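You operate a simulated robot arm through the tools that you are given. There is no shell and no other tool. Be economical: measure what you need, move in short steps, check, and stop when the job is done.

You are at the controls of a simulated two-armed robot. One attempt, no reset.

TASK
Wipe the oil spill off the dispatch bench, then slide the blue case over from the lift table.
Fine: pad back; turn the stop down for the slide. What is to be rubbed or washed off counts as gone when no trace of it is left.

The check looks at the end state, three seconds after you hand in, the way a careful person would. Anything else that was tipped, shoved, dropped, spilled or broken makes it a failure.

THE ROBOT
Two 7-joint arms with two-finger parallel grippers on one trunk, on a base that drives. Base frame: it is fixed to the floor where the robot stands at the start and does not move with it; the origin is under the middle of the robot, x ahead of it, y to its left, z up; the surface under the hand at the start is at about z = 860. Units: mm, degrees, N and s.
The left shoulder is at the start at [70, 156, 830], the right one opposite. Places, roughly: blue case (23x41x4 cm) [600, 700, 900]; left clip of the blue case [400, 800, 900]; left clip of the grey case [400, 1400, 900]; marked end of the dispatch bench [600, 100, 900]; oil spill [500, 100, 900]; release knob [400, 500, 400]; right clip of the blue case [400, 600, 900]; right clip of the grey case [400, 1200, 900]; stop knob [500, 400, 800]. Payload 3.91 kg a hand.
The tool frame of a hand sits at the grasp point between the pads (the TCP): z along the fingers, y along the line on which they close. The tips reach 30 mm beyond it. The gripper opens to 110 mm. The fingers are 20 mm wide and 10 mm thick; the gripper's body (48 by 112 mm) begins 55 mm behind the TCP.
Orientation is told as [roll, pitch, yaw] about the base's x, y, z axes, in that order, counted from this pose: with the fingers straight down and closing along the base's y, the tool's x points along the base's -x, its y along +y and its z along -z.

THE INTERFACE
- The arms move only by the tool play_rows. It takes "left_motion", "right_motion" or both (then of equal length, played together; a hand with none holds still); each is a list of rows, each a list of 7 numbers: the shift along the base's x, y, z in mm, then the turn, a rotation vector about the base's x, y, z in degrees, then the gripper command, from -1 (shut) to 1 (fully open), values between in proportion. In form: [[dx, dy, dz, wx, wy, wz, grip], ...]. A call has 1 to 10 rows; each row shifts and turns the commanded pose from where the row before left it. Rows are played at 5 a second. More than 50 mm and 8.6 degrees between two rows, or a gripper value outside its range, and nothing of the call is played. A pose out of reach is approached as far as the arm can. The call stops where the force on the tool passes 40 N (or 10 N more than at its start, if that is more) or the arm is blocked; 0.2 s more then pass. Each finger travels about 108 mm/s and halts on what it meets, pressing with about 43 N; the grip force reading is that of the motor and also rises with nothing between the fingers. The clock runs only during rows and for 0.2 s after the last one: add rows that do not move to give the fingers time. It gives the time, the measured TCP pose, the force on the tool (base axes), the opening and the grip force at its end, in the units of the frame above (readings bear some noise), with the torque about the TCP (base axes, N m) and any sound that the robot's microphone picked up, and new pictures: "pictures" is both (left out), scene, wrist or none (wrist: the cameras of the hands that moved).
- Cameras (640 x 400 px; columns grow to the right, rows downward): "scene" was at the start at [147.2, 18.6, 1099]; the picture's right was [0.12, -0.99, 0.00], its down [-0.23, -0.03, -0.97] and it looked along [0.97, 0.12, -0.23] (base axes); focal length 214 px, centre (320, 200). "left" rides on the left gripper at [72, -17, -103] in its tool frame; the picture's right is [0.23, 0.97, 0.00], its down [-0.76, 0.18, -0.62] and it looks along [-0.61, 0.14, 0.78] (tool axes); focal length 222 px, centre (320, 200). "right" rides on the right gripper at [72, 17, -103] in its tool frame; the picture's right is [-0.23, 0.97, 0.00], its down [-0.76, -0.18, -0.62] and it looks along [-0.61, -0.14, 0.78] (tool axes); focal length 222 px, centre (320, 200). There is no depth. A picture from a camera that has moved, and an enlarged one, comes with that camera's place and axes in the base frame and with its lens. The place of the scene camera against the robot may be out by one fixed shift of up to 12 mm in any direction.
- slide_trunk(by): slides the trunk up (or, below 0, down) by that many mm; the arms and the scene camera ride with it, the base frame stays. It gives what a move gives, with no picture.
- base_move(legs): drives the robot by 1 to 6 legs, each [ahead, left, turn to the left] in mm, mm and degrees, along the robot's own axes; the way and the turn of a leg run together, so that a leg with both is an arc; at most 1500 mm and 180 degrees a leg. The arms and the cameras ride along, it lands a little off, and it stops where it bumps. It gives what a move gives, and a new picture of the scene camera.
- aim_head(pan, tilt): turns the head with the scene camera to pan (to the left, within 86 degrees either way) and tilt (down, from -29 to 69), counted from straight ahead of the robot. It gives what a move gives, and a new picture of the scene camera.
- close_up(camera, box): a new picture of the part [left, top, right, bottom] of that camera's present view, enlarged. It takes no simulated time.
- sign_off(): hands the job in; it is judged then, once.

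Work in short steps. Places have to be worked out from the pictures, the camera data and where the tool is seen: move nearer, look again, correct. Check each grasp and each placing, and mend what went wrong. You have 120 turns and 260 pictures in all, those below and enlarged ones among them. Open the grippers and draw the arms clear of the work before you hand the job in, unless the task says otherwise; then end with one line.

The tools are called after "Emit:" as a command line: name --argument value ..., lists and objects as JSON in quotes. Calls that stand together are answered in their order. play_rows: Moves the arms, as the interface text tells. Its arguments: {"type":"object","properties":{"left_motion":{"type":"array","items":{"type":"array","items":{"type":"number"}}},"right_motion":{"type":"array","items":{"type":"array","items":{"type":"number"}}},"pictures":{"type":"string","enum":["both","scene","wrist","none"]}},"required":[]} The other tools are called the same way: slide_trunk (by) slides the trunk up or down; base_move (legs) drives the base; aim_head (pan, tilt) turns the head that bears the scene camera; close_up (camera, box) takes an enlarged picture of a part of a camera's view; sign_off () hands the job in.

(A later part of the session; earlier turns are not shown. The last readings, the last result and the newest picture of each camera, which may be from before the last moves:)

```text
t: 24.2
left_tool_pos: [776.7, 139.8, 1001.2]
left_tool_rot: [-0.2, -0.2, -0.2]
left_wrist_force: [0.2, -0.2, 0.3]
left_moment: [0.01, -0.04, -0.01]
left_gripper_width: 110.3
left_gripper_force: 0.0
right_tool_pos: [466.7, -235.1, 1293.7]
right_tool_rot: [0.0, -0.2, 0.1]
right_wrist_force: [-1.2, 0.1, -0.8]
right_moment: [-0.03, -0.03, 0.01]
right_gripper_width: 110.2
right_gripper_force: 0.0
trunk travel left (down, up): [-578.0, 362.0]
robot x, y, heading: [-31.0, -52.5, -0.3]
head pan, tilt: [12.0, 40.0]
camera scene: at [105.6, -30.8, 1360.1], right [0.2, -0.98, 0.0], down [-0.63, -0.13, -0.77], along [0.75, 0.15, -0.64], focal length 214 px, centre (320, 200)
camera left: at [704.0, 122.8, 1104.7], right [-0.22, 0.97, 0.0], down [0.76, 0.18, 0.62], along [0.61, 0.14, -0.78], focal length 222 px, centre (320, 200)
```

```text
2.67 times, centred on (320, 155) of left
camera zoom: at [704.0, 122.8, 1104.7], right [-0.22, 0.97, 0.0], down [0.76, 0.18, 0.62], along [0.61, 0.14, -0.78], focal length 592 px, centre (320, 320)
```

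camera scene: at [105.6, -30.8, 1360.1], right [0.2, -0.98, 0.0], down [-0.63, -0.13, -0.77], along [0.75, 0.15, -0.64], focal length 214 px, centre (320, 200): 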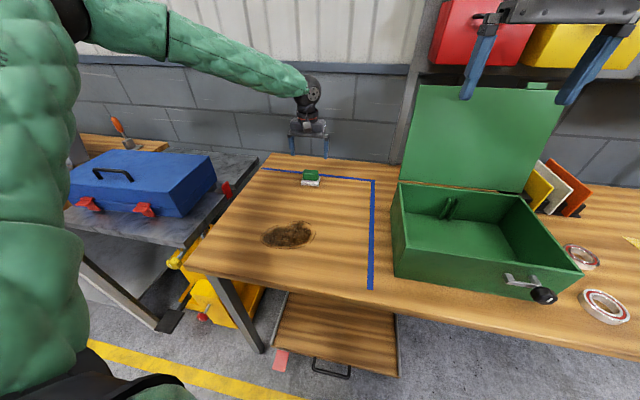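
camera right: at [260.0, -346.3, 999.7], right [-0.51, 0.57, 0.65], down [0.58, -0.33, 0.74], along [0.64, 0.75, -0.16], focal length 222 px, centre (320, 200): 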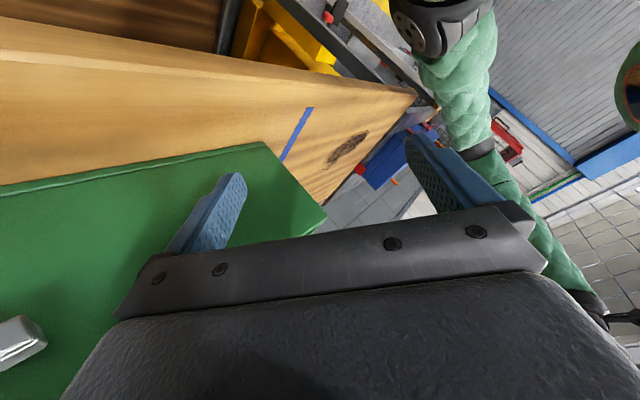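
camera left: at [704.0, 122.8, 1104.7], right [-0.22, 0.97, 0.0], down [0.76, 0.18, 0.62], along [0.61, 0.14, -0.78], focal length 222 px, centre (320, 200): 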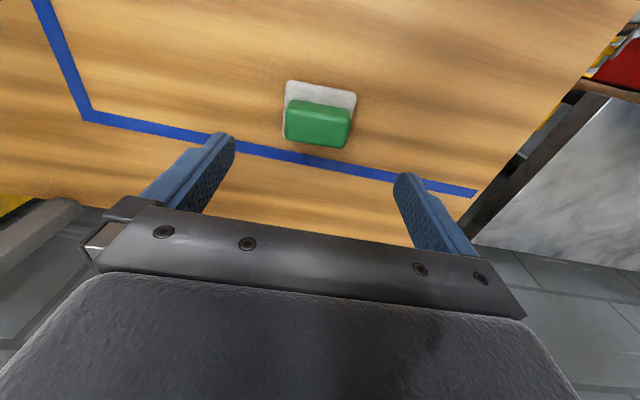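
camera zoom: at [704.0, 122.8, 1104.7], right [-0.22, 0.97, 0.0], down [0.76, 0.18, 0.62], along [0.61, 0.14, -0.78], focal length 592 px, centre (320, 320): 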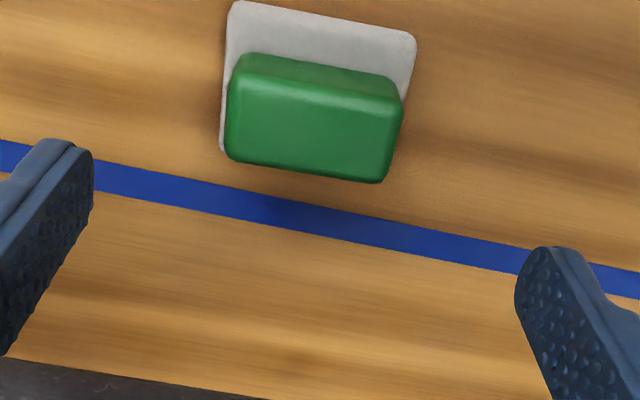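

Green block is ~60 mm wide in y, centred under the hand. I lower to z≈907 (tips ≈877, above the white base).

Emit:
play_rows --left_motion '[[3, -1, -35, 0, 0, 0, 1], [0, 0, -35, 0, 0, 0, 1], [0, 0, -15, 0, 0, 0, 1], [0, 0, -9, 0, 0, 0, 1], [0, 0, 0, 0, 0, 0, 1]]' --pictures "wrist"

Emit:
close_up --camera "scene" --box '[260, 130, 360, 200]'

```text
t: 25.4
left_tool_pos: [779.4, 138.1, 908.8]
left_tool_rot: [-0.1, -0.1, -0.2]
left_wrist_force: [0.0, 0.3, 0.8]
left_moment: [0.01, 0.0, -0.02]
left_gripper_width: 110.1
left_gripper_force: 0.1
right_tool_pos: [466.1, -235.3, 1295.1]
right_tool_rot: [-0.2, 0.0, 0.0]
right_wrist_force: [0.2, -0.1, 0.1]
right_moment: [0.01, -0.01, -0.01]
right_gripper_width: 110.0
right_gripper_force: 0.0
trunk travel left (down, up): [-578.0, 362.0]
robot x, y, heading: [-32.4, -54.8, -0.4]
head pan, tilt: [12.0, 40.0]
camera left: at [706.7, 120.6, 1012.1], right [-0.22, 0.97, 0.0], down [0.76, 0.18, 0.62], along [0.61, 0.14, -0.78], focal length 222 px, centre (320, 200)
```

left: 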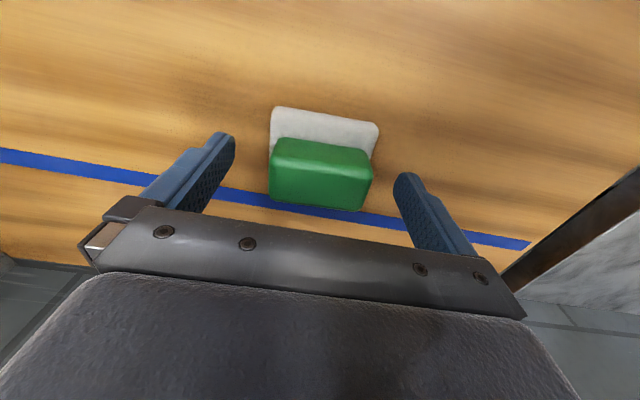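

```text
5.71 times, centred on (310, 165) of scene
camera zoom: at [106.4, -30.6, 1360.0], right [0.2, -0.98, 0.0], down [-0.63, -0.13, -0.77], along [0.75, 0.15, -0.64], focal length 1226 px, centre (377, 400)
```

zoom: 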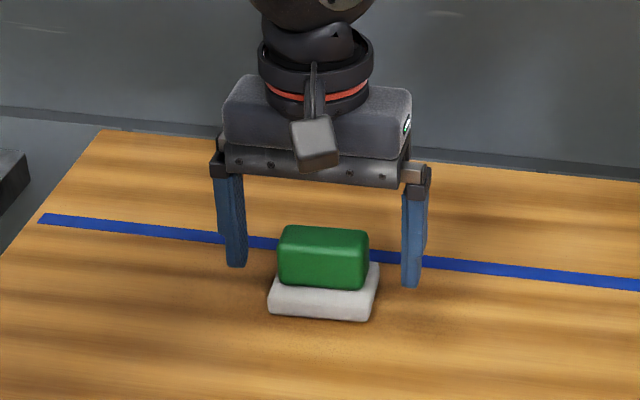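

Block sits between the fingers; close the grip.

Emit:
play_rows --left_motion '[[0, 0, 0, 0, 0, 0, -1], [0, 0, 0, 0, 0, 0, -1], [0, 0, 0, 0, 0, 0, -1], [0, 0, 0, 0, 0, 0, -1]]' --pictures "wrist"

Emit:
close_up --camera "scene" --box '[260, 130, 360, 200]'

```text
t: 26.4
left_tool_pos: [779.5, 139.8, 908.3]
left_tool_rot: [-0.1, -0.2, -0.2]
left_wrist_force: [-0.2, 0.1, 0.4]
left_moment: [0.02, 0.01, 0.02]
left_gripper_width: 59.8
left_gripper_force: 42.7
right_tool_pos: [467.4, -235.1, 1293.3]
right_tool_rot: [-0.2, -0.2, 0.0]
right_wrist_force: [-0.8, 0.1, -0.1]
right_moment: [0.0, -0.02, -0.03]
right_gripper_width: 110.0
right_gripper_force: 0.2
trunk travel left (down, up): [-578.0, 362.0]
robot x, y, heading: [-29.7, -51.8, -0.1]
head pan, tilt: [12.0, 40.0]
camera left: at [706.9, 120.7, 1011.9], right [-0.22, 0.97, 0.0], down [0.76, 0.18, 0.62], along [0.61, 0.14, -0.78], focal length 222 px, centre (320, 200)
```

left: 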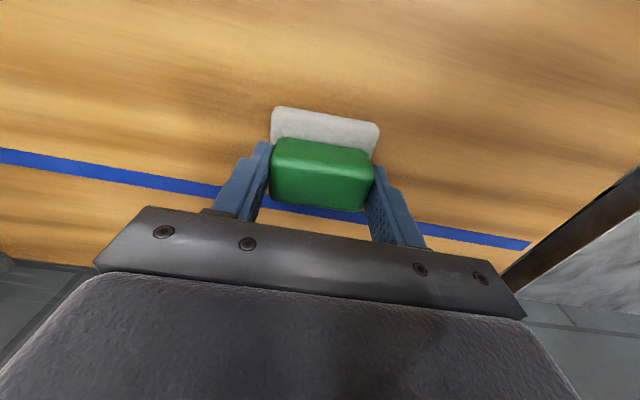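

```text
5.71 times, centred on (310, 165) of scene
camera zoom: at [106.8, -30.5, 1359.9], right [0.2, -0.98, 0.0], down [-0.63, -0.13, -0.77], along [0.75, 0.15, -0.64], focal length 1226 px, centre (377, 400)
```

zoom: 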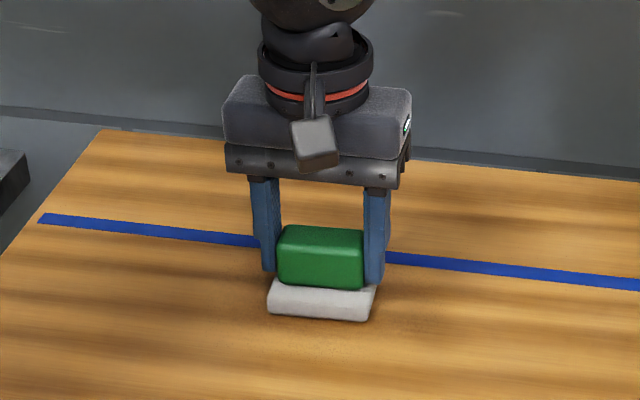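

Gripped (59.8 mm). Pad's home: TCP (779.5, 139, 908). Lift 50 mm and look.

Emit:
play_rows --left_motion '[[0, 0, 25, 0, 0, 0, -1], [0, 0, 35, 0, 0, 0, -1], [0, 0, 0, 0, 0, 0, -1]]' --pictures "wrist"

Emit:
close_up --camera "scene" --box '[230, 120, 390, 260]'

```text
t: 27.2
left_tool_pos: [779.3, 139.7, 968.1]
left_tool_rot: [-0.2, 0.1, -0.3]
left_wrist_force: [0.5, -0.2, -0.3]
left_moment: [0.01, -0.02, 0.03]
left_gripper_width: 0.0
left_gripper_force: 38.2
right_tool_pos: [467.6, -234.4, 1293.6]
right_tool_rot: [-0.1, -0.1, 0.1]
right_wrist_force: [-0.1, -0.6, -0.4]
right_moment: [-0.01, 0.04, -0.02]
right_gripper_width: 110.1
right_gripper_force: 0.0
trunk travel left (down, up): [-578.0, 362.0]
robot x, y, heading: [-31.1, -52.6, -0.4]
head pan, tilt: [12.0, 40.0]
camera left: at [706.6, 122.8, 1071.2], right [-0.22, 0.97, 0.0], down [0.76, 0.18, 0.62], along [0.61, 0.14, -0.78], focal length 222 px, centre (320, 200)
```

left: 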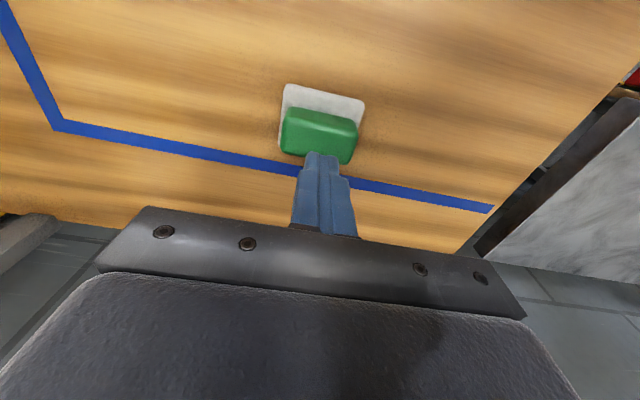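

```text
2.86 times, centred on (310, 190) of scene
camera zoom: at [107.5, -30.3, 1359.8], right [0.2, -0.98, 0.0], down [-0.63, -0.13, -0.77], along [0.75, 0.15, -0.64], focal length 613 px, centre (349, 229)
```

zoom: 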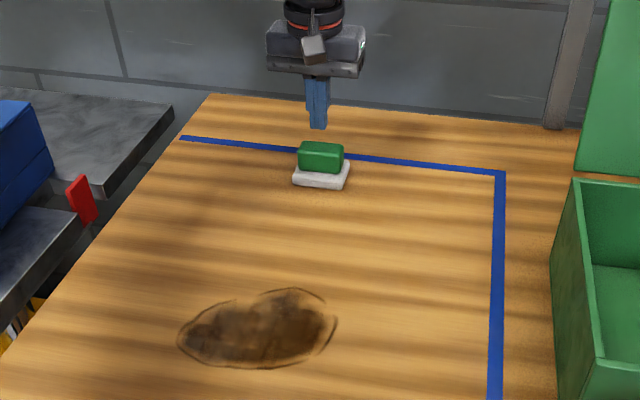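

It slipped: the block's centre is likely nearer (x≈771) and I held it near its back edge. I reopen, shift 8 mm nearer, go a bit deeper and regrip.

Emit:
play_rows --left_motion '[[-8, -2, 30, 0, 0, 0, 1], [0, 0, 0, 0, 0, 0, 1], [0, 0, 0, 0, 0, 0, 1], [0, 0, -45, 0, 0, 0, 1], [0, 0, -40, 0, 0, 0, 1], [0, 0, -10, 0, 0, 0, 1], [0, 0, 0, 0, 0, 0, 1]]' --pictures "none"

Emit:
close_up --camera "scene" --box '[270, 140, 350, 195]'

Emit:
close_up --camera "left" --box '[200, 80, 440, 230]'

```text
t: 28.8
left_tool_pos: [774.4, 137.4, 903.3]
left_tool_rot: [-0.2, -0.1, -0.2]
left_wrist_force: [0.0, -1.0, -0.9]
left_moment: [0.01, -0.01, -0.02]
left_gripper_width: 109.9
left_gripper_force: 0.2
right_tool_pos: [467.3, -234.9, 1294.4]
right_tool_rot: [0.0, -0.2, 0.1]
right_wrist_force: [0.1, -0.4, -0.4]
right_moment: [0.01, -0.01, -0.02]
right_gripper_width: 109.8
right_gripper_force: 0.0
trunk travel left (down, up): [-578.0, 362.0]
robot x, y, heading: [-29.0, -50.6, -0.1]
head pan, tilt: [12.0, 40.0]
```

```text
7.27 times, centred on (310, 168) of scene
camera zoom: at [107.1, -30.4, 1359.9], right [0.2, -0.98, 0.0], down [-0.63, -0.13, -0.77], along [0.75, 0.15, -0.64], focal length 1560 px, centre (393, 436)
```

zoom: 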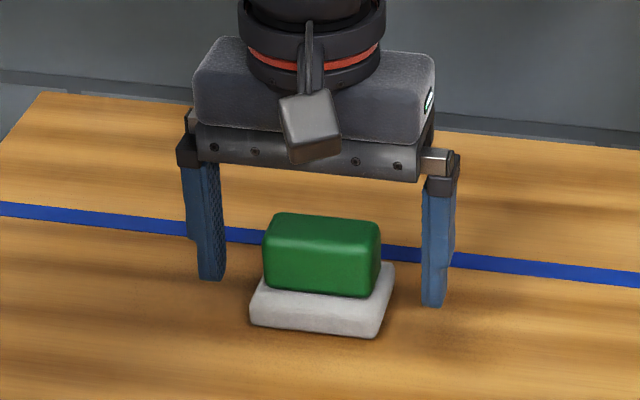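

```text
2.67 times, centred on (320, 155) of left
camera zoom: at [700.0, 120.3, 1007.9], right [-0.22, 0.97, 0.0], down [0.76, 0.18, 0.62], along [0.61, 0.14, -0.78], focal length 592 px, centre (320, 320)
```

zoom: 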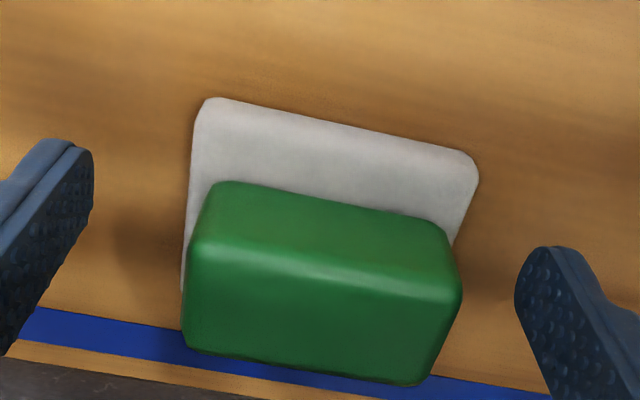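

Recomputing with this close view: the green block runs x≈768–800, centre ≈783, top z≈904 – so the original x was better. I shift to x≈783, regrip at this depth and lift gently.

Emit:
play_rows --left_motion '[[9, 0, 0, 0, 0, 0, 1], [0, 0, 0, 0, 0, 0, 1], [0, 0, 0, 0, 0, 0, -1], [0, 0, 0, 0, 0, 0, -1], [0, 0, 0, 0, 0, 0, -1], [0, 0, 0, 0, 0, 0, -1], [0, 0, 3, 0, 0, 0, -1], [0, 0, 3, 0, 0, 0, -1]]' --pictures "wrist"

Emit:
close_up --camera "scene" --box '[270, 140, 350, 195]'

```text
t: 30.6
left_tool_pos: [782.4, 135.9, 910.0]
left_tool_rot: [-0.2, -0.1, -0.2]
left_wrist_force: [0.2, -0.1, -0.7]
left_moment: [0.0, 0.0, 0.0]
left_gripper_width: 68.9
left_gripper_force: 42.9
right_tool_pos: [467.9, -234.7, 1294.8]
right_tool_rot: [0.0, -0.1, 0.1]
right_wrist_force: [0.4, 0.6, -0.1]
right_moment: [0.05, -0.04, -0.02]
right_gripper_width: 110.1
right_gripper_force: 0.1
trunk travel left (down, up): [-578.0, 362.0]
robot x, y, heading: [-27.6, -55.6, -0.4]
head pan, tilt: [12.0, 40.0]
camera left: at [709.0, 119.4, 1012.6], right [-0.22, 0.97, 0.0], down [0.76, 0.18, 0.62], along [0.61, 0.14, -0.78], focal length 222 px, centre (320, 200)
```

left: 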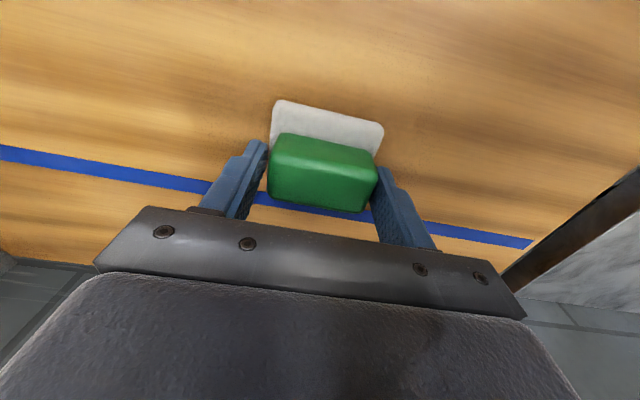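

```text
7.27 times, centred on (310, 168) of scene
camera zoom: at [106.7, -30.6, 1359.9], right [0.2, -0.98, 0.0], down [-0.63, -0.13, -0.77], along [0.75, 0.15, -0.64], focal length 1560 px, centre (393, 436)
```

zoom: 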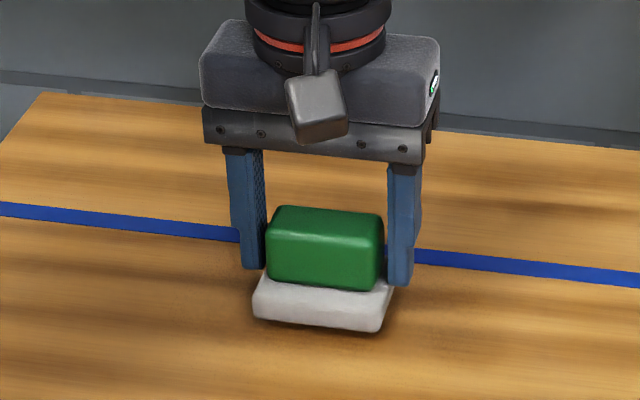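

Now it lifts with the grip at 68.9 mm (holding the base's sides); home for this grip is TCP (782, 136, 903). I raise a bit and carry it to the far side of the spill.

Emit:
play_rows --left_motion '[[0, 0, 8, 0, 0, 0, -1], [0, 0, 7, 0, 0, 0, -1], [-30, 0, 0, 0, 0, 0, -1], [-40, 0, 0, 0, 0, 0, -1], [-40, 0, 0, 0, 0, 0, -1], [-40, 0, 0, 0, 0, 0, -1], [-40, 0, 0, 0, 0, 0, -1], [0, 0, 0, 0, 0, 0, -1]]' --pictures "both"

Emit:
close_up --camera "scene" --box '[230, 150, 350, 265]'

```text
t: 32.4
left_tool_pos: [590.7, 138.7, 921.8]
left_tool_rot: [-0.1, 0.1, -0.1]
left_wrist_force: [0.5, 0.7, -1.2]
left_moment: [-0.01, -0.01, -0.03]
left_gripper_width: 68.9
left_gripper_force: 42.9
right_tool_pos: [468.2, -234.7, 1295.1]
right_tool_rot: [-0.1, -0.1, 0.1]
right_wrist_force: [0.0, -0.1, 0.2]
right_moment: [-0.02, 0.02, 0.0]
right_gripper_width: 110.0
right_gripper_force: 0.1
trunk travel left (down, up): [-578.0, 362.0]
robot x, y, heading: [-30.2, -55.1, -0.7]
head pan, tilt: [12.0, 40.0]
camera scene: at [107.5, -30.5, 1359.8], right [0.2, -0.98, 0.0], down [-0.63, -0.13, -0.77], along [0.75, 0.15, -0.64], focal length 214 px, centre (320, 200)
camera left: at [518.5, 121.9, 1025.5], right [-0.22, 0.97, 0.0], down [0.76, 0.18, 0.62], along [0.61, 0.14, -0.78], focal length 222 px, centre (320, 200)
```

scene: 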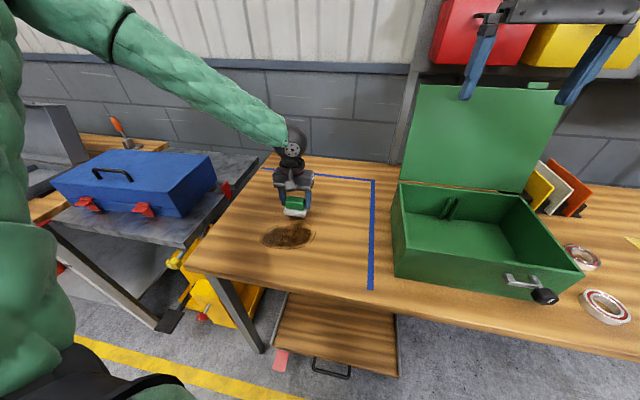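
left: 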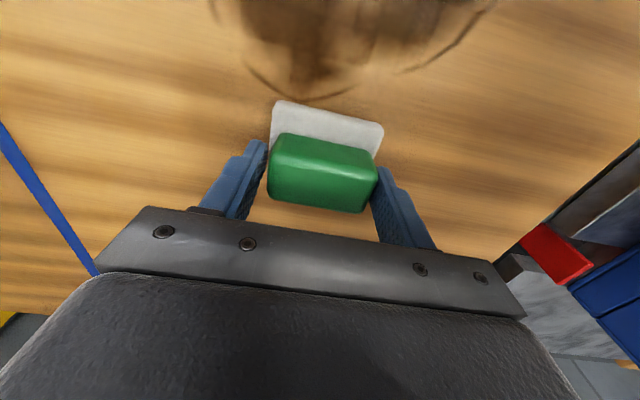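

```text
3.48 times, centred on (290, 208) of scene
camera zoom: at [107.5, -30.5, 1359.8], right [0.2, -0.98, 0.0], down [-0.63, -0.13, -0.77], along [0.75, 0.15, -0.64], focal length 746 px, centre (424, 174)
```

zoom: 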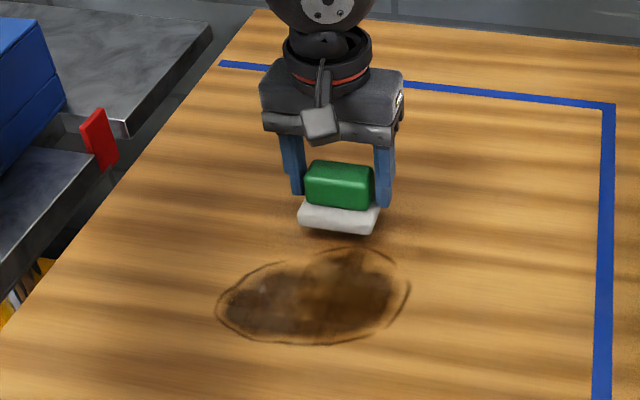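

Pad held well. I go to the spill's far right corner (560, 45) and lower until touch.

Emit:
play_rows --left_motion '[[-15, -46, 0, 0, 0, 0, -1], [-15, -46, 0, 0, 0, 0, -1], [0, 0, -10, 0, 0, 0, -1], [0, 0, -5, 0, 0, 0, -1], [0, 0, -4, 0, 0, 0, -1], [0, 0, -2, 0, 0, 0, -1], [0, 0, 0, 0, 0, 0, -1]]' --pictures "none"

```text
t: 34.0
left_tool_pos: [560.2, 44.9, 904.3]
left_tool_rot: [-0.1, -0.2, -0.2]
left_wrist_force: [2.1, 4.3, 14.0]
left_moment: [0.18, 0.23, -0.05]
left_gripper_width: 68.8
left_gripper_force: 43.0
right_tool_pos: [466.8, -234.1, 1295.2]
right_tool_rot: [-0.1, -0.1, 0.1]
right_wrist_force: [0.1, -0.1, 0.3]
right_moment: [0.01, -0.01, -0.01]
right_gripper_width: 109.9
right_gripper_force: 0.0
trunk travel left (down, up): [-578.0, 362.0]
robot x, y, heading: [-34.1, -58.0, -0.1]
head pan, tilt: [12.0, 40.0]
```

Contact with 14 N. First wiping strokes: along y at x=560, then x=528.

Emit:
play_rows --left_motion '[[0, 40, 0, 0, 0, 0, -1], [0, 40, 0, 0, 0, 0, -1], [0, 40, 0, 0, 0, 0, -1], [0, 40, 0, 0, 0, 0, -1], [0, 40, 0, 0, 0, 0, -1], [-30, 0, 0, 0, 0, 0, -1], [0, -40, 0, 0, 0, 0, -1], [0, -40, 0, 0, 0, 0, -1], [0, -40, 0, 0, 0, 0, -1], [0, -40, 0, 0, 0, 0, -1]]' --pictures "both"

```text
t: 36.2
left_tool_pos: [532.7, 87.0, 903.1]
left_tool_rot: [-0.2, 0.0, -0.2]
left_wrist_force: [3.3, 3.2, 13.6]
left_moment: [0.35, -0.01, -0.07]
left_gripper_width: 69.0
left_gripper_force: 42.6
right_tool_pos: [467.1, -232.2, 1295.3]
right_tool_rot: [-0.2, -0.1, 0.1]
right_wrist_force: [-0.4, 0.9, 0.8]
right_moment: [-0.04, 0.03, 0.02]
right_gripper_width: 110.2
right_gripper_force: 0.0
trunk travel left (down, up): [-578.0, 362.0]
robot x, y, heading: [-29.7, -53.9, -0.1]
head pan, tilt: [12.0, 40.0]
camera scene: at [106.0, -29.2, 1360.4], right [0.2, -0.98, 0.0], down [-0.63, -0.13, -0.77], along [0.75, 0.15, -0.64], focal length 214 px, centre (320, 200)
camera left: at [459.4, 69.3, 1007.2], right [-0.22, 0.97, 0.0], down [0.76, 0.18, 0.62], along [0.61, 0.14, -0.78], focal length 222 px, centre (320, 200)
```

scene: 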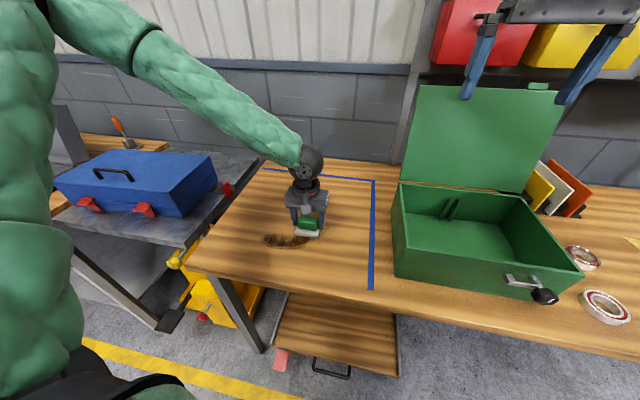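
left: 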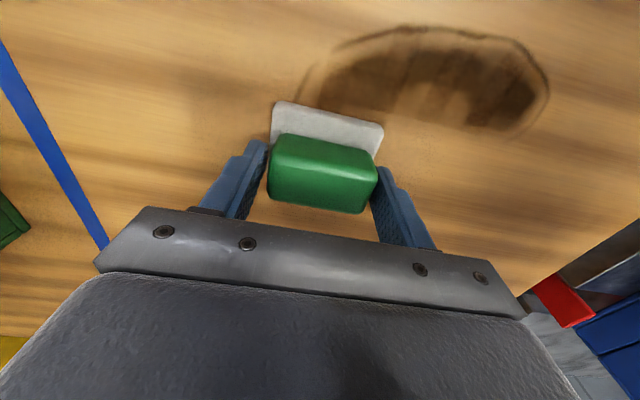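

It wipes cleanly. Continue with the next strokes at x≈500 and 470.

Emit:
play_rows --left_motion '[[0, -40, 0, 0, 0, 0, -1], [-28, 0, 0, 0, 0, 0, -1], [0, 45, 0, 0, 0, 0, -1], [0, 45, 0, 0, 0, 0, -1], [0, 45, 0, 0, 0, 0, -1], [0, 45, 0, 0, 0, 0, -1], [0, 30, 0, 0, 0, 0, -1], [-28, 0, 0, 0, 0, 0, -1], [0, -42, 0, 0, 0, 0, -1], [0, -42, 0, 0, 0, 0, -1]]' --pictures "none"

Emit:
play_rows --left_motion '[[0, -42, 0, 0, 0, 0, -1], [0, -42, 0, 0, 0, 0, -1], [0, -42, 0, 0, 0, 0, -1], [-26, 0, 0, 0, 0, 0, -1], [0, 42, 0, 0, 0, 0, -1], [0, 42, 0, 0, 0, 0, -1], [0, 42, 0, 0, 0, 0, -1], [0, 42, 0, 0, 0, 0, -1], [0, 42, 0, 0, 0, 0, -1], [0, 0, 0, 0, 0, 0, -1]]' --pictures "both"

```text
t: 38.4
left_tool_pos: [473.4, 170.0, 902.4]
left_tool_rot: [-0.1, -0.3, 0.0]
left_wrist_force: [5.0, 8.7, 35.2]
left_moment: [0.55, 0.26, 0.05]
left_gripper_width: 68.8
left_gripper_force: 42.9
right_tool_pos: [465.0, -235.3, 1294.8]
right_tool_rot: [-0.2, -0.3, 0.2]
right_wrist_force: [0.2, 0.5, 0.6]
right_moment: [0.0, 0.03, 0.02]
right_gripper_width: 110.2
right_gripper_force: 0.1
trunk travel left (down, up): [-578.0, 362.0]
robot x, y, heading: [-30.6, -60.3, -0.3]
head pan, tilt: [12.0, 40.0]
```

```text
t: 38.9
left_tool_pos: [474.5, 107.6, 903.4]
left_tool_rot: [-0.2, -0.3, -0.3]
left_wrist_force: [2.0, -9.4, 21.3]
left_moment: [0.36, 0.14, 0.05]
left_gripper_width: 69.1
left_gripper_force: 42.7
right_tool_pos: [466.3, -236.2, 1293.6]
right_tool_rot: [-0.1, -0.1, 0.1]
right_wrist_force: [0.7, 0.0, -0.8]
right_moment: [-0.02, -0.03, 0.01]
right_gripper_width: 109.9
right_gripper_force: 0.1
trunk travel left (down, up): [-578.0, 362.0]
robot x, y, heading: [-31.1, -55.3, -0.5]
head pan, tilt: [12.0, 40.0]
stopped in row 2 (left hand): the force on the tool passed its limit at 57 N (the readings are from after the stop); the commanded pose is now the measured one
camera scene: at [105.3, -31.1, 1359.9], right [0.2, -0.98, 0.0], down [-0.63, -0.13, -0.77], along [0.75, 0.15, -0.64], focal length 214 px, centre (320, 200)
camera left: at [400.8, 89.4, 1006.6], right [-0.22, 0.97, 0.0], down [0.76, 0.18, 0.63], along [0.61, 0.14, -0.78], focal length 222 px, centre (320, 200)
```

scene: 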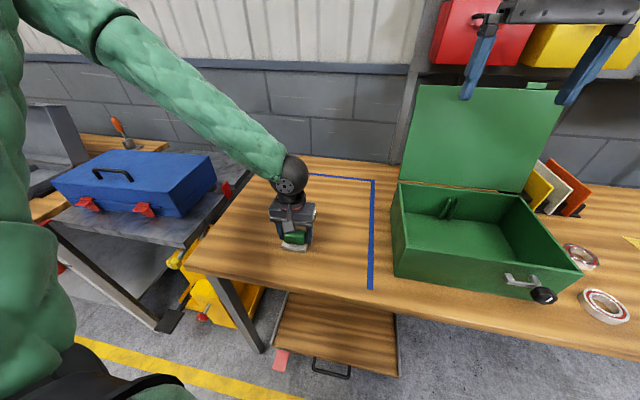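
left: 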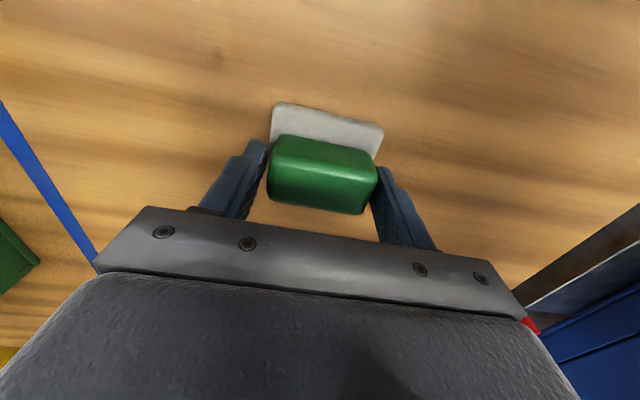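

Force tripped mildly; the spill already seems nearly gone. I ease up 2 mm and finish the stroke at x≈474, then lift and inspect.

Emit:
play_rows --left_motion '[[0, -20, 0, 0, 0, 0, -1], [0, -25, 0, 0, 0, 0, -1], [-25, -10, 0, 0, 0, 0, -1], [0, 30, 0, 0, 0, 0, -1], [0, 40, 0, 0, 0, 0, -1], [0, 40, 0, 0, 0, 0, -1], [0, 40, 0, 0, 0, 0, -1], [0, 30, 0, 0, 0, 0, -1], [0, 0, 15, 0, 0, 0, -1], [0, 0, 15, 0, 0, 0, -1]]' --pictures "both"

Emit:
close_up --camera "scene" --box '[190, 170, 390, 300]'

```text
t: 39.4
left_tool_pos: [473.4, 82.6, 903.6]
left_tool_rot: [-0.2, -0.2, -0.1]
left_wrist_force: [-2.4, 0.9, 17.7]
left_moment: [0.15, 0.31, -0.09]
left_gripper_width: 69.0
left_gripper_force: 43.3
right_tool_pos: [465.8, -234.7, 1294.2]
right_tool_rot: [0.0, -0.1, 0.3]
right_wrist_force: [-0.1, 0.9, 1.0]
right_moment: [0.02, 0.01, 0.01]
right_gripper_width: 109.8
right_gripper_force: 0.1
trunk travel left (down, up): [-578.0, 362.0]
robot x, y, heading: [-32.5, -51.1, -0.4]
head pan, tilt: [12.0, 40.0]
stopped in row 2 (left hand): the force on the tool passed its limit at 50 N (the readings are from after the stop); the commanded pose is now the measured one
camera scene: at [105.3, -30.7, 1359.9], right [0.2, -0.98, 0.0], down [-0.63, -0.13, -0.77], along [0.75, 0.15, -0.64], focal length 214 px, centre (320, 200)
camera left: at [399.9, 64.5, 1006.5], right [-0.22, 0.97, 0.0], down [0.76, 0.18, 0.63], along [0.61, 0.14, -0.78], focal length 222 px, centre (320, 200)
```

scene: 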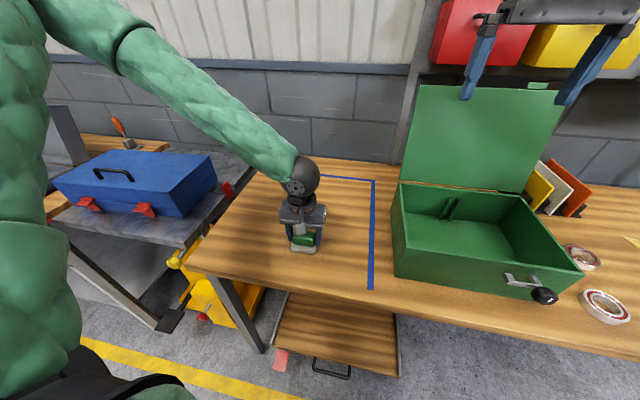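
left: 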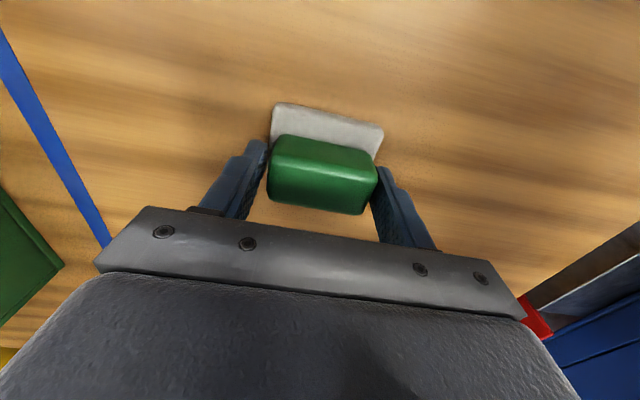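

```text
3.08 times, centred on (290, 235) of scene
camera zoom: at [105.3, -30.7, 1359.9], right [0.2, -0.98, 0.0], down [-0.63, -0.13, -0.77], along [0.75, 0.15, -0.64], focal length 660 px, centre (412, 92)
```

zoom: 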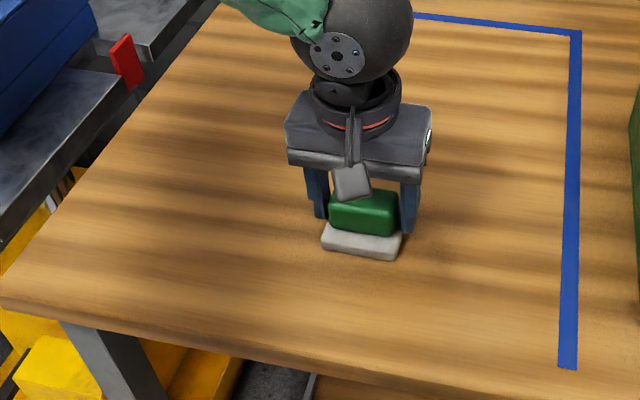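

Nearly clean. I relieve by 1.5 mm, finish this stretch with short fast-safe strokes, then lift and inspect.

Emit:
play_rows --left_motion '[[0, -20, 1.5, 0, 0, 0, -1], [0, -25, 0, 0, 0, 0, -1], [-20, 0, 0, 0, 0, 0, -1], [0, 30, 0, 0, 0, 0, -1], [0, 35, 0, 0, 0, 0, -1], [0, 35, 0, 0, 0, 0, -1], [0, 35, 0, 0, 0, 0, -1], [0, 35, 0, 0, 0, 0, -1], [0, 25, 0, 0, 0, 0, -1]]' --pictures "none"

Emit:
play_rows --left_motion '[[0, 0, 40, 0, 0, 0, -1], [45, 0, 10, 0, 0, 0, -1], [45, 0, 0, 0, 0, 0, -1], [45, 0, 0, 0, 0, 0, -1], [45, 0, 0, 0, 0, 0, -1], [0, 0, 0, 0, 0, 0, -1]]' --pictures "both"

Emit:
close_up --camera "scene" --box '[200, 180, 380, 290]'

```text
t: 41.4
left_tool_pos: [453.6, 231.4, 903.6]
left_tool_rot: [-0.1, -0.4, -0.3]
left_wrist_force: [-0.9, -6.7, 19.8]
left_moment: [-0.32, 0.22, 0.0]
left_gripper_width: 69.0
left_gripper_force: 43.2
right_tool_pos: [465.7, -235.2, 1295.0]
right_tool_rot: [0.1, -0.1, 0.0]
right_wrist_force: [-0.1, -0.4, -0.3]
right_moment: [0.01, 0.02, 0.0]
right_gripper_width: 110.1
right_gripper_force: 0.1
trunk travel left (down, up): [-578.0, 362.0]
robot x, y, heading: [-28.6, -55.6, -0.3]
head pan, tilt: [12.0, 40.0]
```

```text
t: 42.8
left_tool_pos: [633.5, 234.8, 953.3]
left_tool_rot: [0.0, -0.2, -0.2]
left_wrist_force: [-0.7, -0.7, 0.0]
left_moment: [-0.01, -0.03, -0.02]
left_gripper_width: 68.8
left_gripper_force: 43.6
right_tool_pos: [466.1, -235.0, 1295.7]
right_tool_rot: [-0.1, -0.2, 0.2]
right_wrist_force: [-0.4, -0.2, 0.9]
right_moment: [-0.01, -0.02, 0.01]
right_gripper_width: 109.9
right_gripper_force: 0.0
trunk travel left (down, up): [-578.0, 362.0]
robot x, y, heading: [-32.3, -52.4, -0.7]
head pan, tilt: [12.0, 40.0]
camera scene: at [105.1, -29.7, 1360.2], right [0.2, -0.98, 0.0], down [-0.63, -0.13, -0.77], along [0.75, 0.15, -0.64], focal length 214 px, centre (320, 200)
camera left: at [560.6, 217.0, 1057.3], right [-0.22, 0.97, 0.0], down [0.76, 0.18, 0.63], along [0.61, 0.14, -0.78], focal length 222 px, centre (320, 200)
```

scene: 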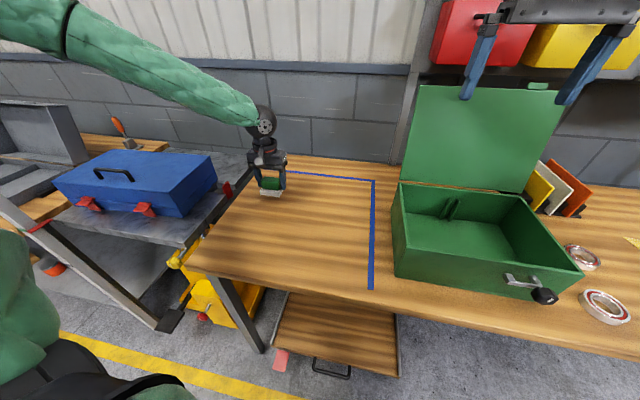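
left: 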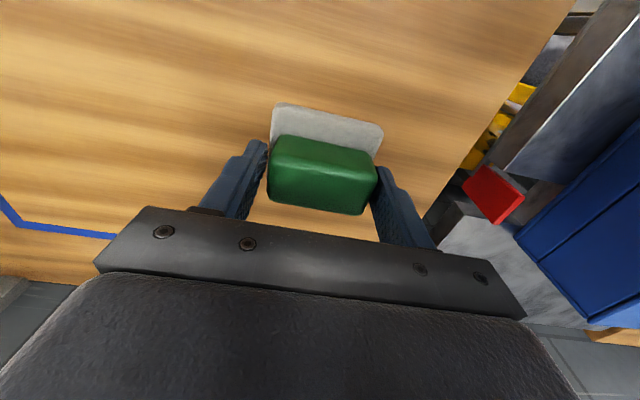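

```text
3.56 times, centred on (290, 235) of scene
camera zoom: at [105.1, -29.7, 1360.2], right [0.2, -0.98, 0.0], down [-0.63, -0.13, -0.77], along [0.75, 0.15, -0.64], focal length 763 px, centre (427, 76)
```

zoom: 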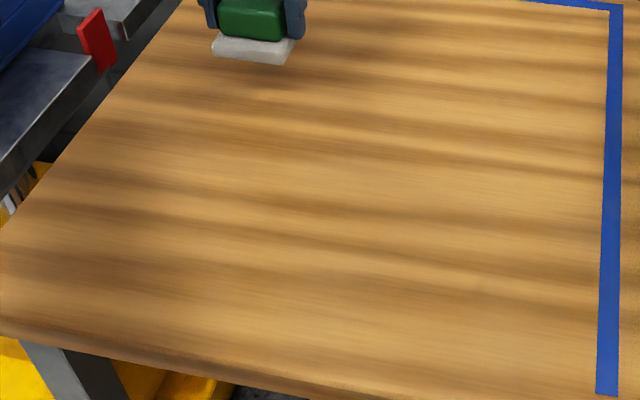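

The wood looks clean. One close look with the wrist camera over the spot before returning the pad.

Emit:
play_rows --left_motion '[[-40, -25, 10, 0, 0, 0, -1], [-40, -25, 10, 0, 0, 0, -1], [-40, -25, 10, 0, 0, 0, -1], [-30, -20, 10, 0, 0, 0, -1], [0, 0, 0, 0, 0, 0, -1]]' --pictures "wrist"

Emit:
close_up --camera "left" --box '[100, 0, 540, 140]'

```text
t: 44.0
left_tool_pos: [482.5, 141.6, 993.7]
left_tool_rot: [-0.1, 0.0, -0.2]
left_wrist_force: [-0.6, -0.1, -1.3]
left_moment: [-0.02, -0.01, 0.02]
left_gripper_width: 68.8
left_gripper_force: 42.8
right_tool_pos: [467.7, -234.6, 1293.8]
right_tool_rot: [-0.1, 0.1, 0.1]
right_wrist_force: [-0.4, 0.4, 0.0]
right_moment: [-0.01, 0.0, 0.0]
right_gripper_width: 110.0
right_gripper_force: 0.1
trunk travel left (down, up): [-578.0, 362.0]
robot x, y, heading: [-32.3, -54.4, -0.1]
head pan, tilt: [12.0, 40.0]
camera left: at [410.0, 124.4, 1097.9], right [-0.22, 0.97, 0.0], down [0.76, 0.18, 0.62], along [0.61, 0.14, -0.78], focal length 222 px, centre (320, 200)
```

left: 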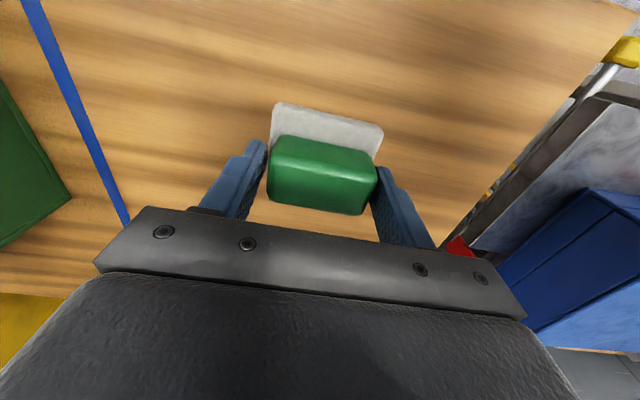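

```text
1.45 times, centred on (320, 70) of left
camera zoom: at [410.0, 124.4, 1097.9], right [-0.22, 0.97, 0.0], down [0.76, 0.18, 0.62], along [0.61, 0.14, -0.78], focal length 323 px, centre (320, 389)
```

zoom: 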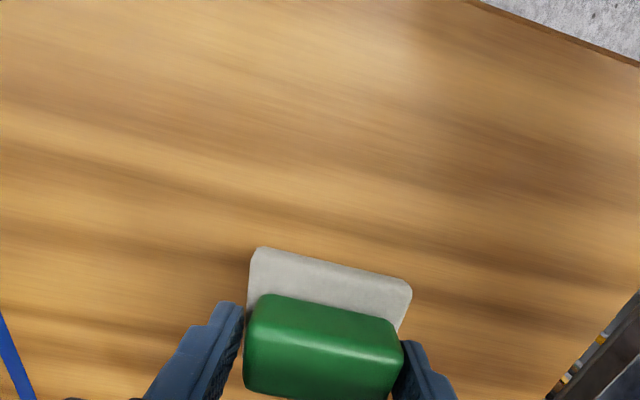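

Clean. Return the pad to its home at (782, 136).

Emit:
play_rows --left_motion '[[43, -0.8, -8, 0, 0, 0, -1], [43, -0.8, -8, 0, 0, 0, -1], [43, -0.8, -8, 0, 0, 0, -1], [43, -0.8, -8, 0, 0, 0, -1], [43, -0.8, -8, 0, 0, 0, -1], [43, -0.8, -8, 0, 0, 0, -1], [42, -0.8, -10, 0, 0, 0, -1], [0, 0, -12, 0, 0, 0, -1], [0, 0, -10, 0, 0, 0, -1], [0, 0, 0, 0, 0, 0, -1]]' --pictures "none"

```text
t: 46.2
left_tool_pos: [784.0, 131.6, 915.1]
left_tool_rot: [-0.1, -0.2, -0.3]
left_wrist_force: [1.0, 0.3, -0.5]
left_moment: [-0.02, -0.01, 0.01]
left_gripper_width: 68.9
left_gripper_force: 42.9
right_tool_pos: [467.4, -234.3, 1294.1]
right_tool_rot: [-0.1, -0.2, 0.2]
right_wrist_force: [1.0, -0.9, 0.2]
right_moment: [0.02, -0.05, -0.03]
right_gripper_width: 110.0
right_gripper_force: 0.0
trunk travel left (down, up): [-578.0, 362.0]
robot x, y, heading: [-27.8, -50.7, -0.1]
head pan, tilt: [12.0, 40.0]
```

Emit:
play_rows --left_motion '[[-2, 4.5, -5, 0, 0, 0, -1], [0, 0, -4, 0, 0, 0, -1], [0, 0, -3, 0, 0, 0, -1], [0, 0, 0, 0, 0, 0, -1], [0, 0, 0, 0, 0, 0, 0.3], [0, 0, 0, 0, 0, 0, 1], [0, 0, 0, 0, 0, 0, 1], [0, 0, 0, 0, 0, 0, 1]]' --pictures "none"

Emit:
play_rows --left_motion '[[0, 0, 30, 0, 0, 0, 1], [0, 0, 45, 0, 0, 0, 1], [-20, 0, 45, 0, 0, 0, 1], [-30, 0, 30, 0, 0, 0, 1]]' --pictures "both"

```text
t: 48.0
left_tool_pos: [781.5, 138.2, 901.6]
left_tool_rot: [-0.1, -0.2, -0.1]
left_wrist_force: [-0.2, -0.1, 0.1]
left_moment: [-0.03, 0.03, 0.02]
left_gripper_width: 109.9
left_gripper_force: 0.1
right_tool_pos: [467.1, -234.7, 1294.1]
right_tool_rot: [-0.1, -0.1, 0.1]
right_wrist_force: [-0.3, -0.5, -0.2]
right_moment: [0.0, 0.01, -0.02]
right_gripper_width: 109.7
right_gripper_force: 0.0
trunk travel left (down, up): [-578.0, 362.0]
robot x, y, heading: [-27.0, -54.4, -0.3]
head pan, tilt: [12.0, 40.0]
```

```text
t: 49.0
left_tool_pos: [731.5, 136.1, 1052.5]
left_tool_rot: [-0.1, -0.2, -0.3]
left_wrist_force: [-0.3, -0.3, 0.3]
left_moment: [-0.02, -0.01, 0.0]
left_gripper_width: 109.8
left_gripper_force: 0.0
right_tool_pos: [466.6, -234.5, 1294.6]
right_tool_rot: [0.0, -0.1, 0.2]
right_wrist_force: [-0.5, -0.1, -0.3]
right_moment: [0.01, -0.06, 0.01]
right_gripper_width: 110.1
right_gripper_force: 0.1
trunk travel left (down, up): [-578.0, 362.0]
robot x, y, heading: [-30.1, -55.5, -0.1]
head pan, tilt: [12.0, 40.0]
camera scene: at [105.4, -30.2, 1360.0], right [0.2, -0.98, 0.0], down [-0.63, -0.13, -0.77], along [0.75, 0.15, -0.64], focal length 214 px, centre (320, 200)
camera left: at [657.8, 118.0, 1155.8], right [-0.22, 0.97, 0.0], down [0.76, 0.18, 0.63], along [0.61, 0.14, -0.78], focal length 222 px, centre (320, 200)
```

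scene: 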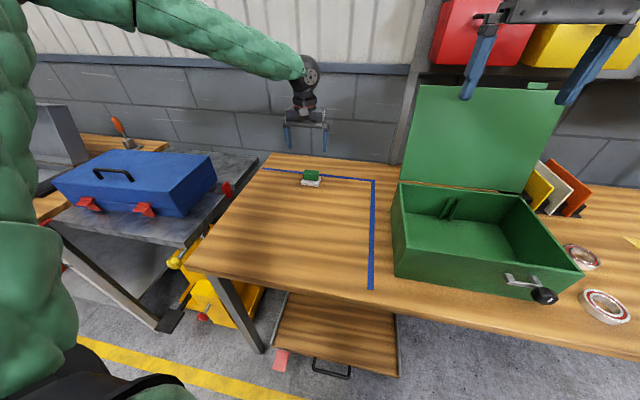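
left: 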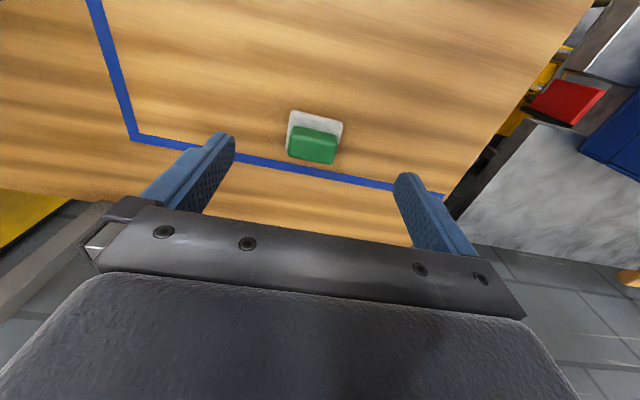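

Pad is back on its place. I retract the left hand, then back off to look at the lift table edge and knobs from the side.

Emit:
play_rows --left_motion '[[-35, 5, 35, 0, 0, 0, 1], [-35, 5, 35, 0, 0, 0, 1], [-35, 5, 35, 0, 0, 0, 1], [-35, 5, 35, 0, 0, 0, 1], [-40, 10, 25, 0, 0, 0, 1], [-40, 10, 20, 0, 0, 0, 1], [-40, 10, 10, 0, 0, 0, 1], [-40, 0, 0, 0, 0, 0, 1], [-30, 0, 0, 0, 0, 0, 1]]' --pictures "none"

Emit:
base_move --legs '[[-300, 0, 0], [0, 330, 0]]'

```text
t: 51.0
left_tool_pos: [399.2, 190.2, 1245.0]
left_tool_rot: [-0.1, -0.2, -0.1]
left_wrist_force: [-1.1, -1.1, 1.0]
left_moment: [0.0, 0.03, 0.03]
left_gripper_width: 110.1
left_gripper_force: 0.1
right_tool_pos: [466.2, -233.7, 1295.7]
right_tool_rot: [-0.1, -0.1, 0.1]
right_wrist_force: [-0.6, -0.4, 0.1]
right_moment: [-0.01, -0.01, 0.0]
right_gripper_width: 109.8
right_gripper_force: 0.2
trunk travel left (down, up): [-578.0, 362.0]
robot x, y, heading: [-31.7, -53.0, -0.6]
head pan, tilt: [12.0, 40.0]
```

```text
t: 54.9
left_tool_pos: [104.0, 527.8, 1244.5]
left_tool_rot: [0.0, -0.2, -0.1]
left_wrist_force: [1.0, 0.6, -0.6]
left_moment: [-0.01, 0.01, -0.03]
left_gripper_width: 110.2
left_gripper_force: 0.1
right_tool_pos: [172.5, 105.2, 1295.2]
right_tool_rot: [-0.1, -0.1, 0.1]
right_wrist_force: [-0.5, 0.6, -0.1]
right_moment: [0.0, -0.01, 0.01]
right_gripper_width: 110.1
right_gripper_force: 0.0
trunk travel left (down, up): [-578.0, 362.0]
robot x, y, heading: [-328.5, 285.0, -0.4]
head pan, tilt: [12.0, 40.0]
camera scene: at [-189.4, 308.9, 1360.0], right [0.2, -0.98, 0.0], down [-0.63, -0.13, -0.77], along [0.75, 0.15, -0.64], focal length 214 px, centre (320, 200)
```

scene: 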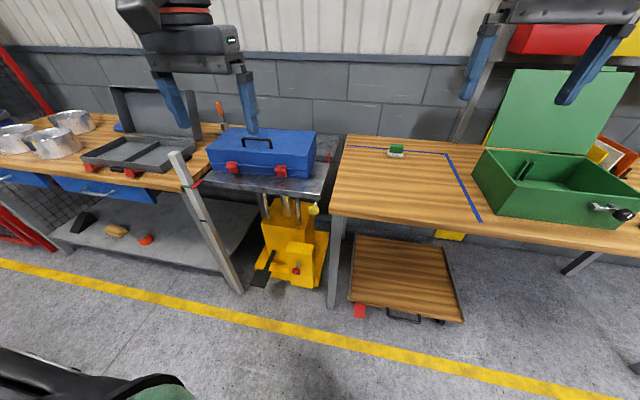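

Clear floor below the hands here. I lower the trunk so the head camera looks edge-on at the two surfaces.

Emit:
slide_trunk --by -440

Emit:
aim_head --pan 15 --tilt 8

Emit:
close_up --camera "scene" --box '[200, 150, 440, 300]'

```text
refused: -440 is not a number from -400 to 400
```

```text
t: 55.8
left_tool_pos: [103.3, 528.6, 1245.5]
left_tool_rot: [0.0, -0.2, -0.2]
left_wrist_force: [-0.1, -1.1, 0.1]
left_moment: [0.01, -0.02, 0.02]
left_gripper_width: 109.9
left_gripper_force: 0.0
right_tool_pos: [172.3, 103.3, 1294.8]
right_tool_rot: [-0.1, -0.2, 0.1]
right_wrist_force: [-0.1, 0.4, 0.7]
right_moment: [-0.03, 0.01, 0.0]
right_gripper_width: 110.0
right_gripper_force: 0.1
trunk travel left (down, up): [-578.0, 362.0]
robot x, y, heading: [-325.5, 286.2, -0.6]
head pan, tilt: [15.0, 8.0]
camera scene: at [-183.0, 314.4, 1410.8], right [0.25, -0.97, 0.0], down [-0.14, -0.04, -0.99], along [0.96, 0.25, -0.14], focal length 214 px, centre (320, 200)
```

scene: 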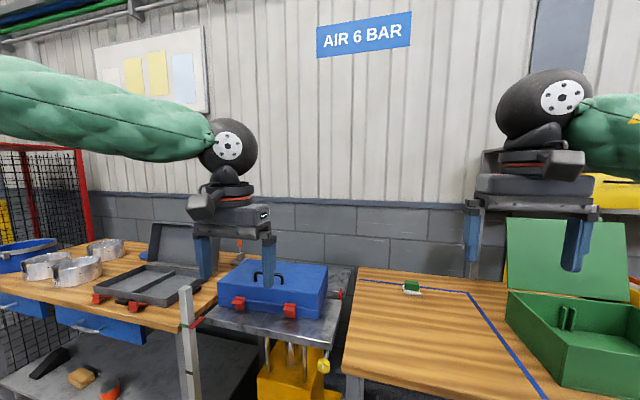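

```text
2.67 times, centred on (320, 225) of scene
camera zoom: at [-183.0, 314.4, 1410.8], right [0.25, -0.97, 0.0], down [-0.14, -0.04, -0.99], along [0.96, 0.25, -0.14], focal length 572 px, centre (320, 133)
```

zoom: 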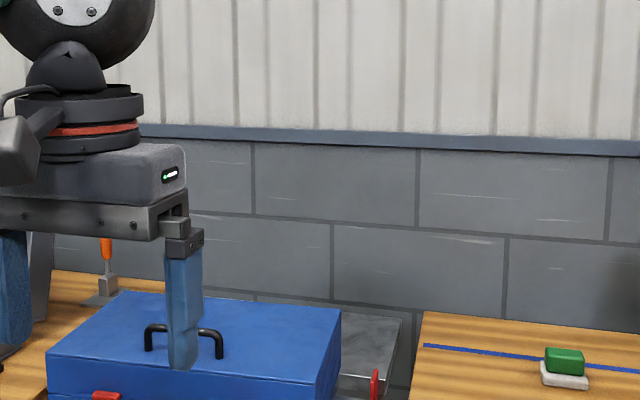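

Emit:
slide_trunk --by -400

Emit:
slide_trunk --by -100

Emit:
close_up --camera "scene" --box '[180, 130, 400, 330]'

```text
t: 59.7
left_tool_pos: [103.4, 529.3, 846.1]
left_tool_rot: [-0.2, -0.3, -0.2]
left_wrist_force: [0.0, -0.1, 1.1]
left_moment: [-0.03, -0.02, 0.01]
left_gripper_width: 110.0
left_gripper_force: 0.0
right_tool_pos: [171.5, 104.6, 894.3]
right_tool_rot: [0.0, -0.2, 0.1]
right_wrist_force: [0.2, 0.8, -0.1]
right_moment: [-0.01, 0.03, 0.02]
right_gripper_width: 110.0
right_gripper_force: 0.1
trunk travel left (down, up): [-178.0, 762.0]
robot x, y, heading: [-327.5, 287.3, -0.3]
head pan, tilt: [15.0, 8.0]
```

```text
t: 61.0
left_tool_pos: [103.5, 527.8, 745.9]
left_tool_rot: [-0.1, -0.1, -0.2]
left_wrist_force: [0.2, 0.1, -0.2]
left_moment: [0.0, 0.01, 0.05]
left_gripper_width: 110.0
left_gripper_force: 0.0
right_tool_pos: [170.5, 102.9, 794.5]
right_tool_rot: [-0.2, -0.1, 0.1]
right_wrist_force: [-1.5, -0.9, 0.1]
right_moment: [0.01, 0.02, -0.02]
right_gripper_width: 110.0
right_gripper_force: 0.0
trunk travel left (down, up): [-78.0, 862.0]
robot x, y, heading: [-326.5, 284.8, -0.3]
head pan, tilt: [15.0, 8.0]
```

```text
2.00 times, centred on (290, 230) of scene
camera zoom: at [-183.4, 314.4, 911.1], right [0.25, -0.97, 0.0], down [-0.13, -0.04, -0.99], along [0.96, 0.25, -0.14], focal length 429 px, centre (380, 140)
```

zoom: 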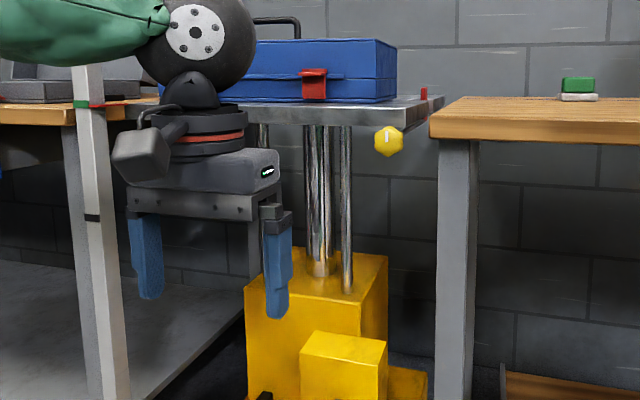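

Emit:
close_up --camera "scene" --box '[290, 160, 370, 215]'

```text
7.27 times, centred on (330, 188) of scene
camera zoom: at [-183.4, 314.4, 911.1], right [0.25, -0.97, 0.0], down [-0.13, -0.04, -0.99], along [0.96, 0.25, -0.14], focal length 1560 px, centre (247, 291)
```

zoom: 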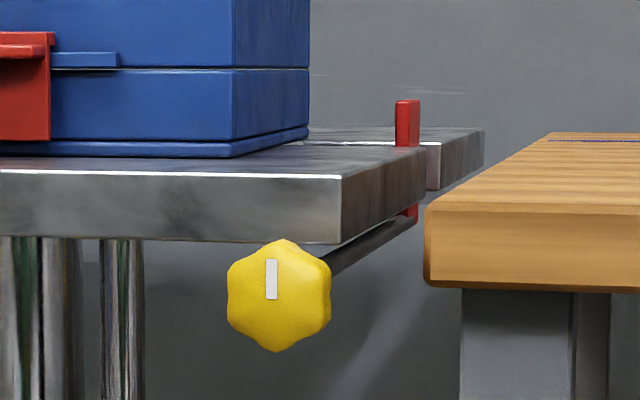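

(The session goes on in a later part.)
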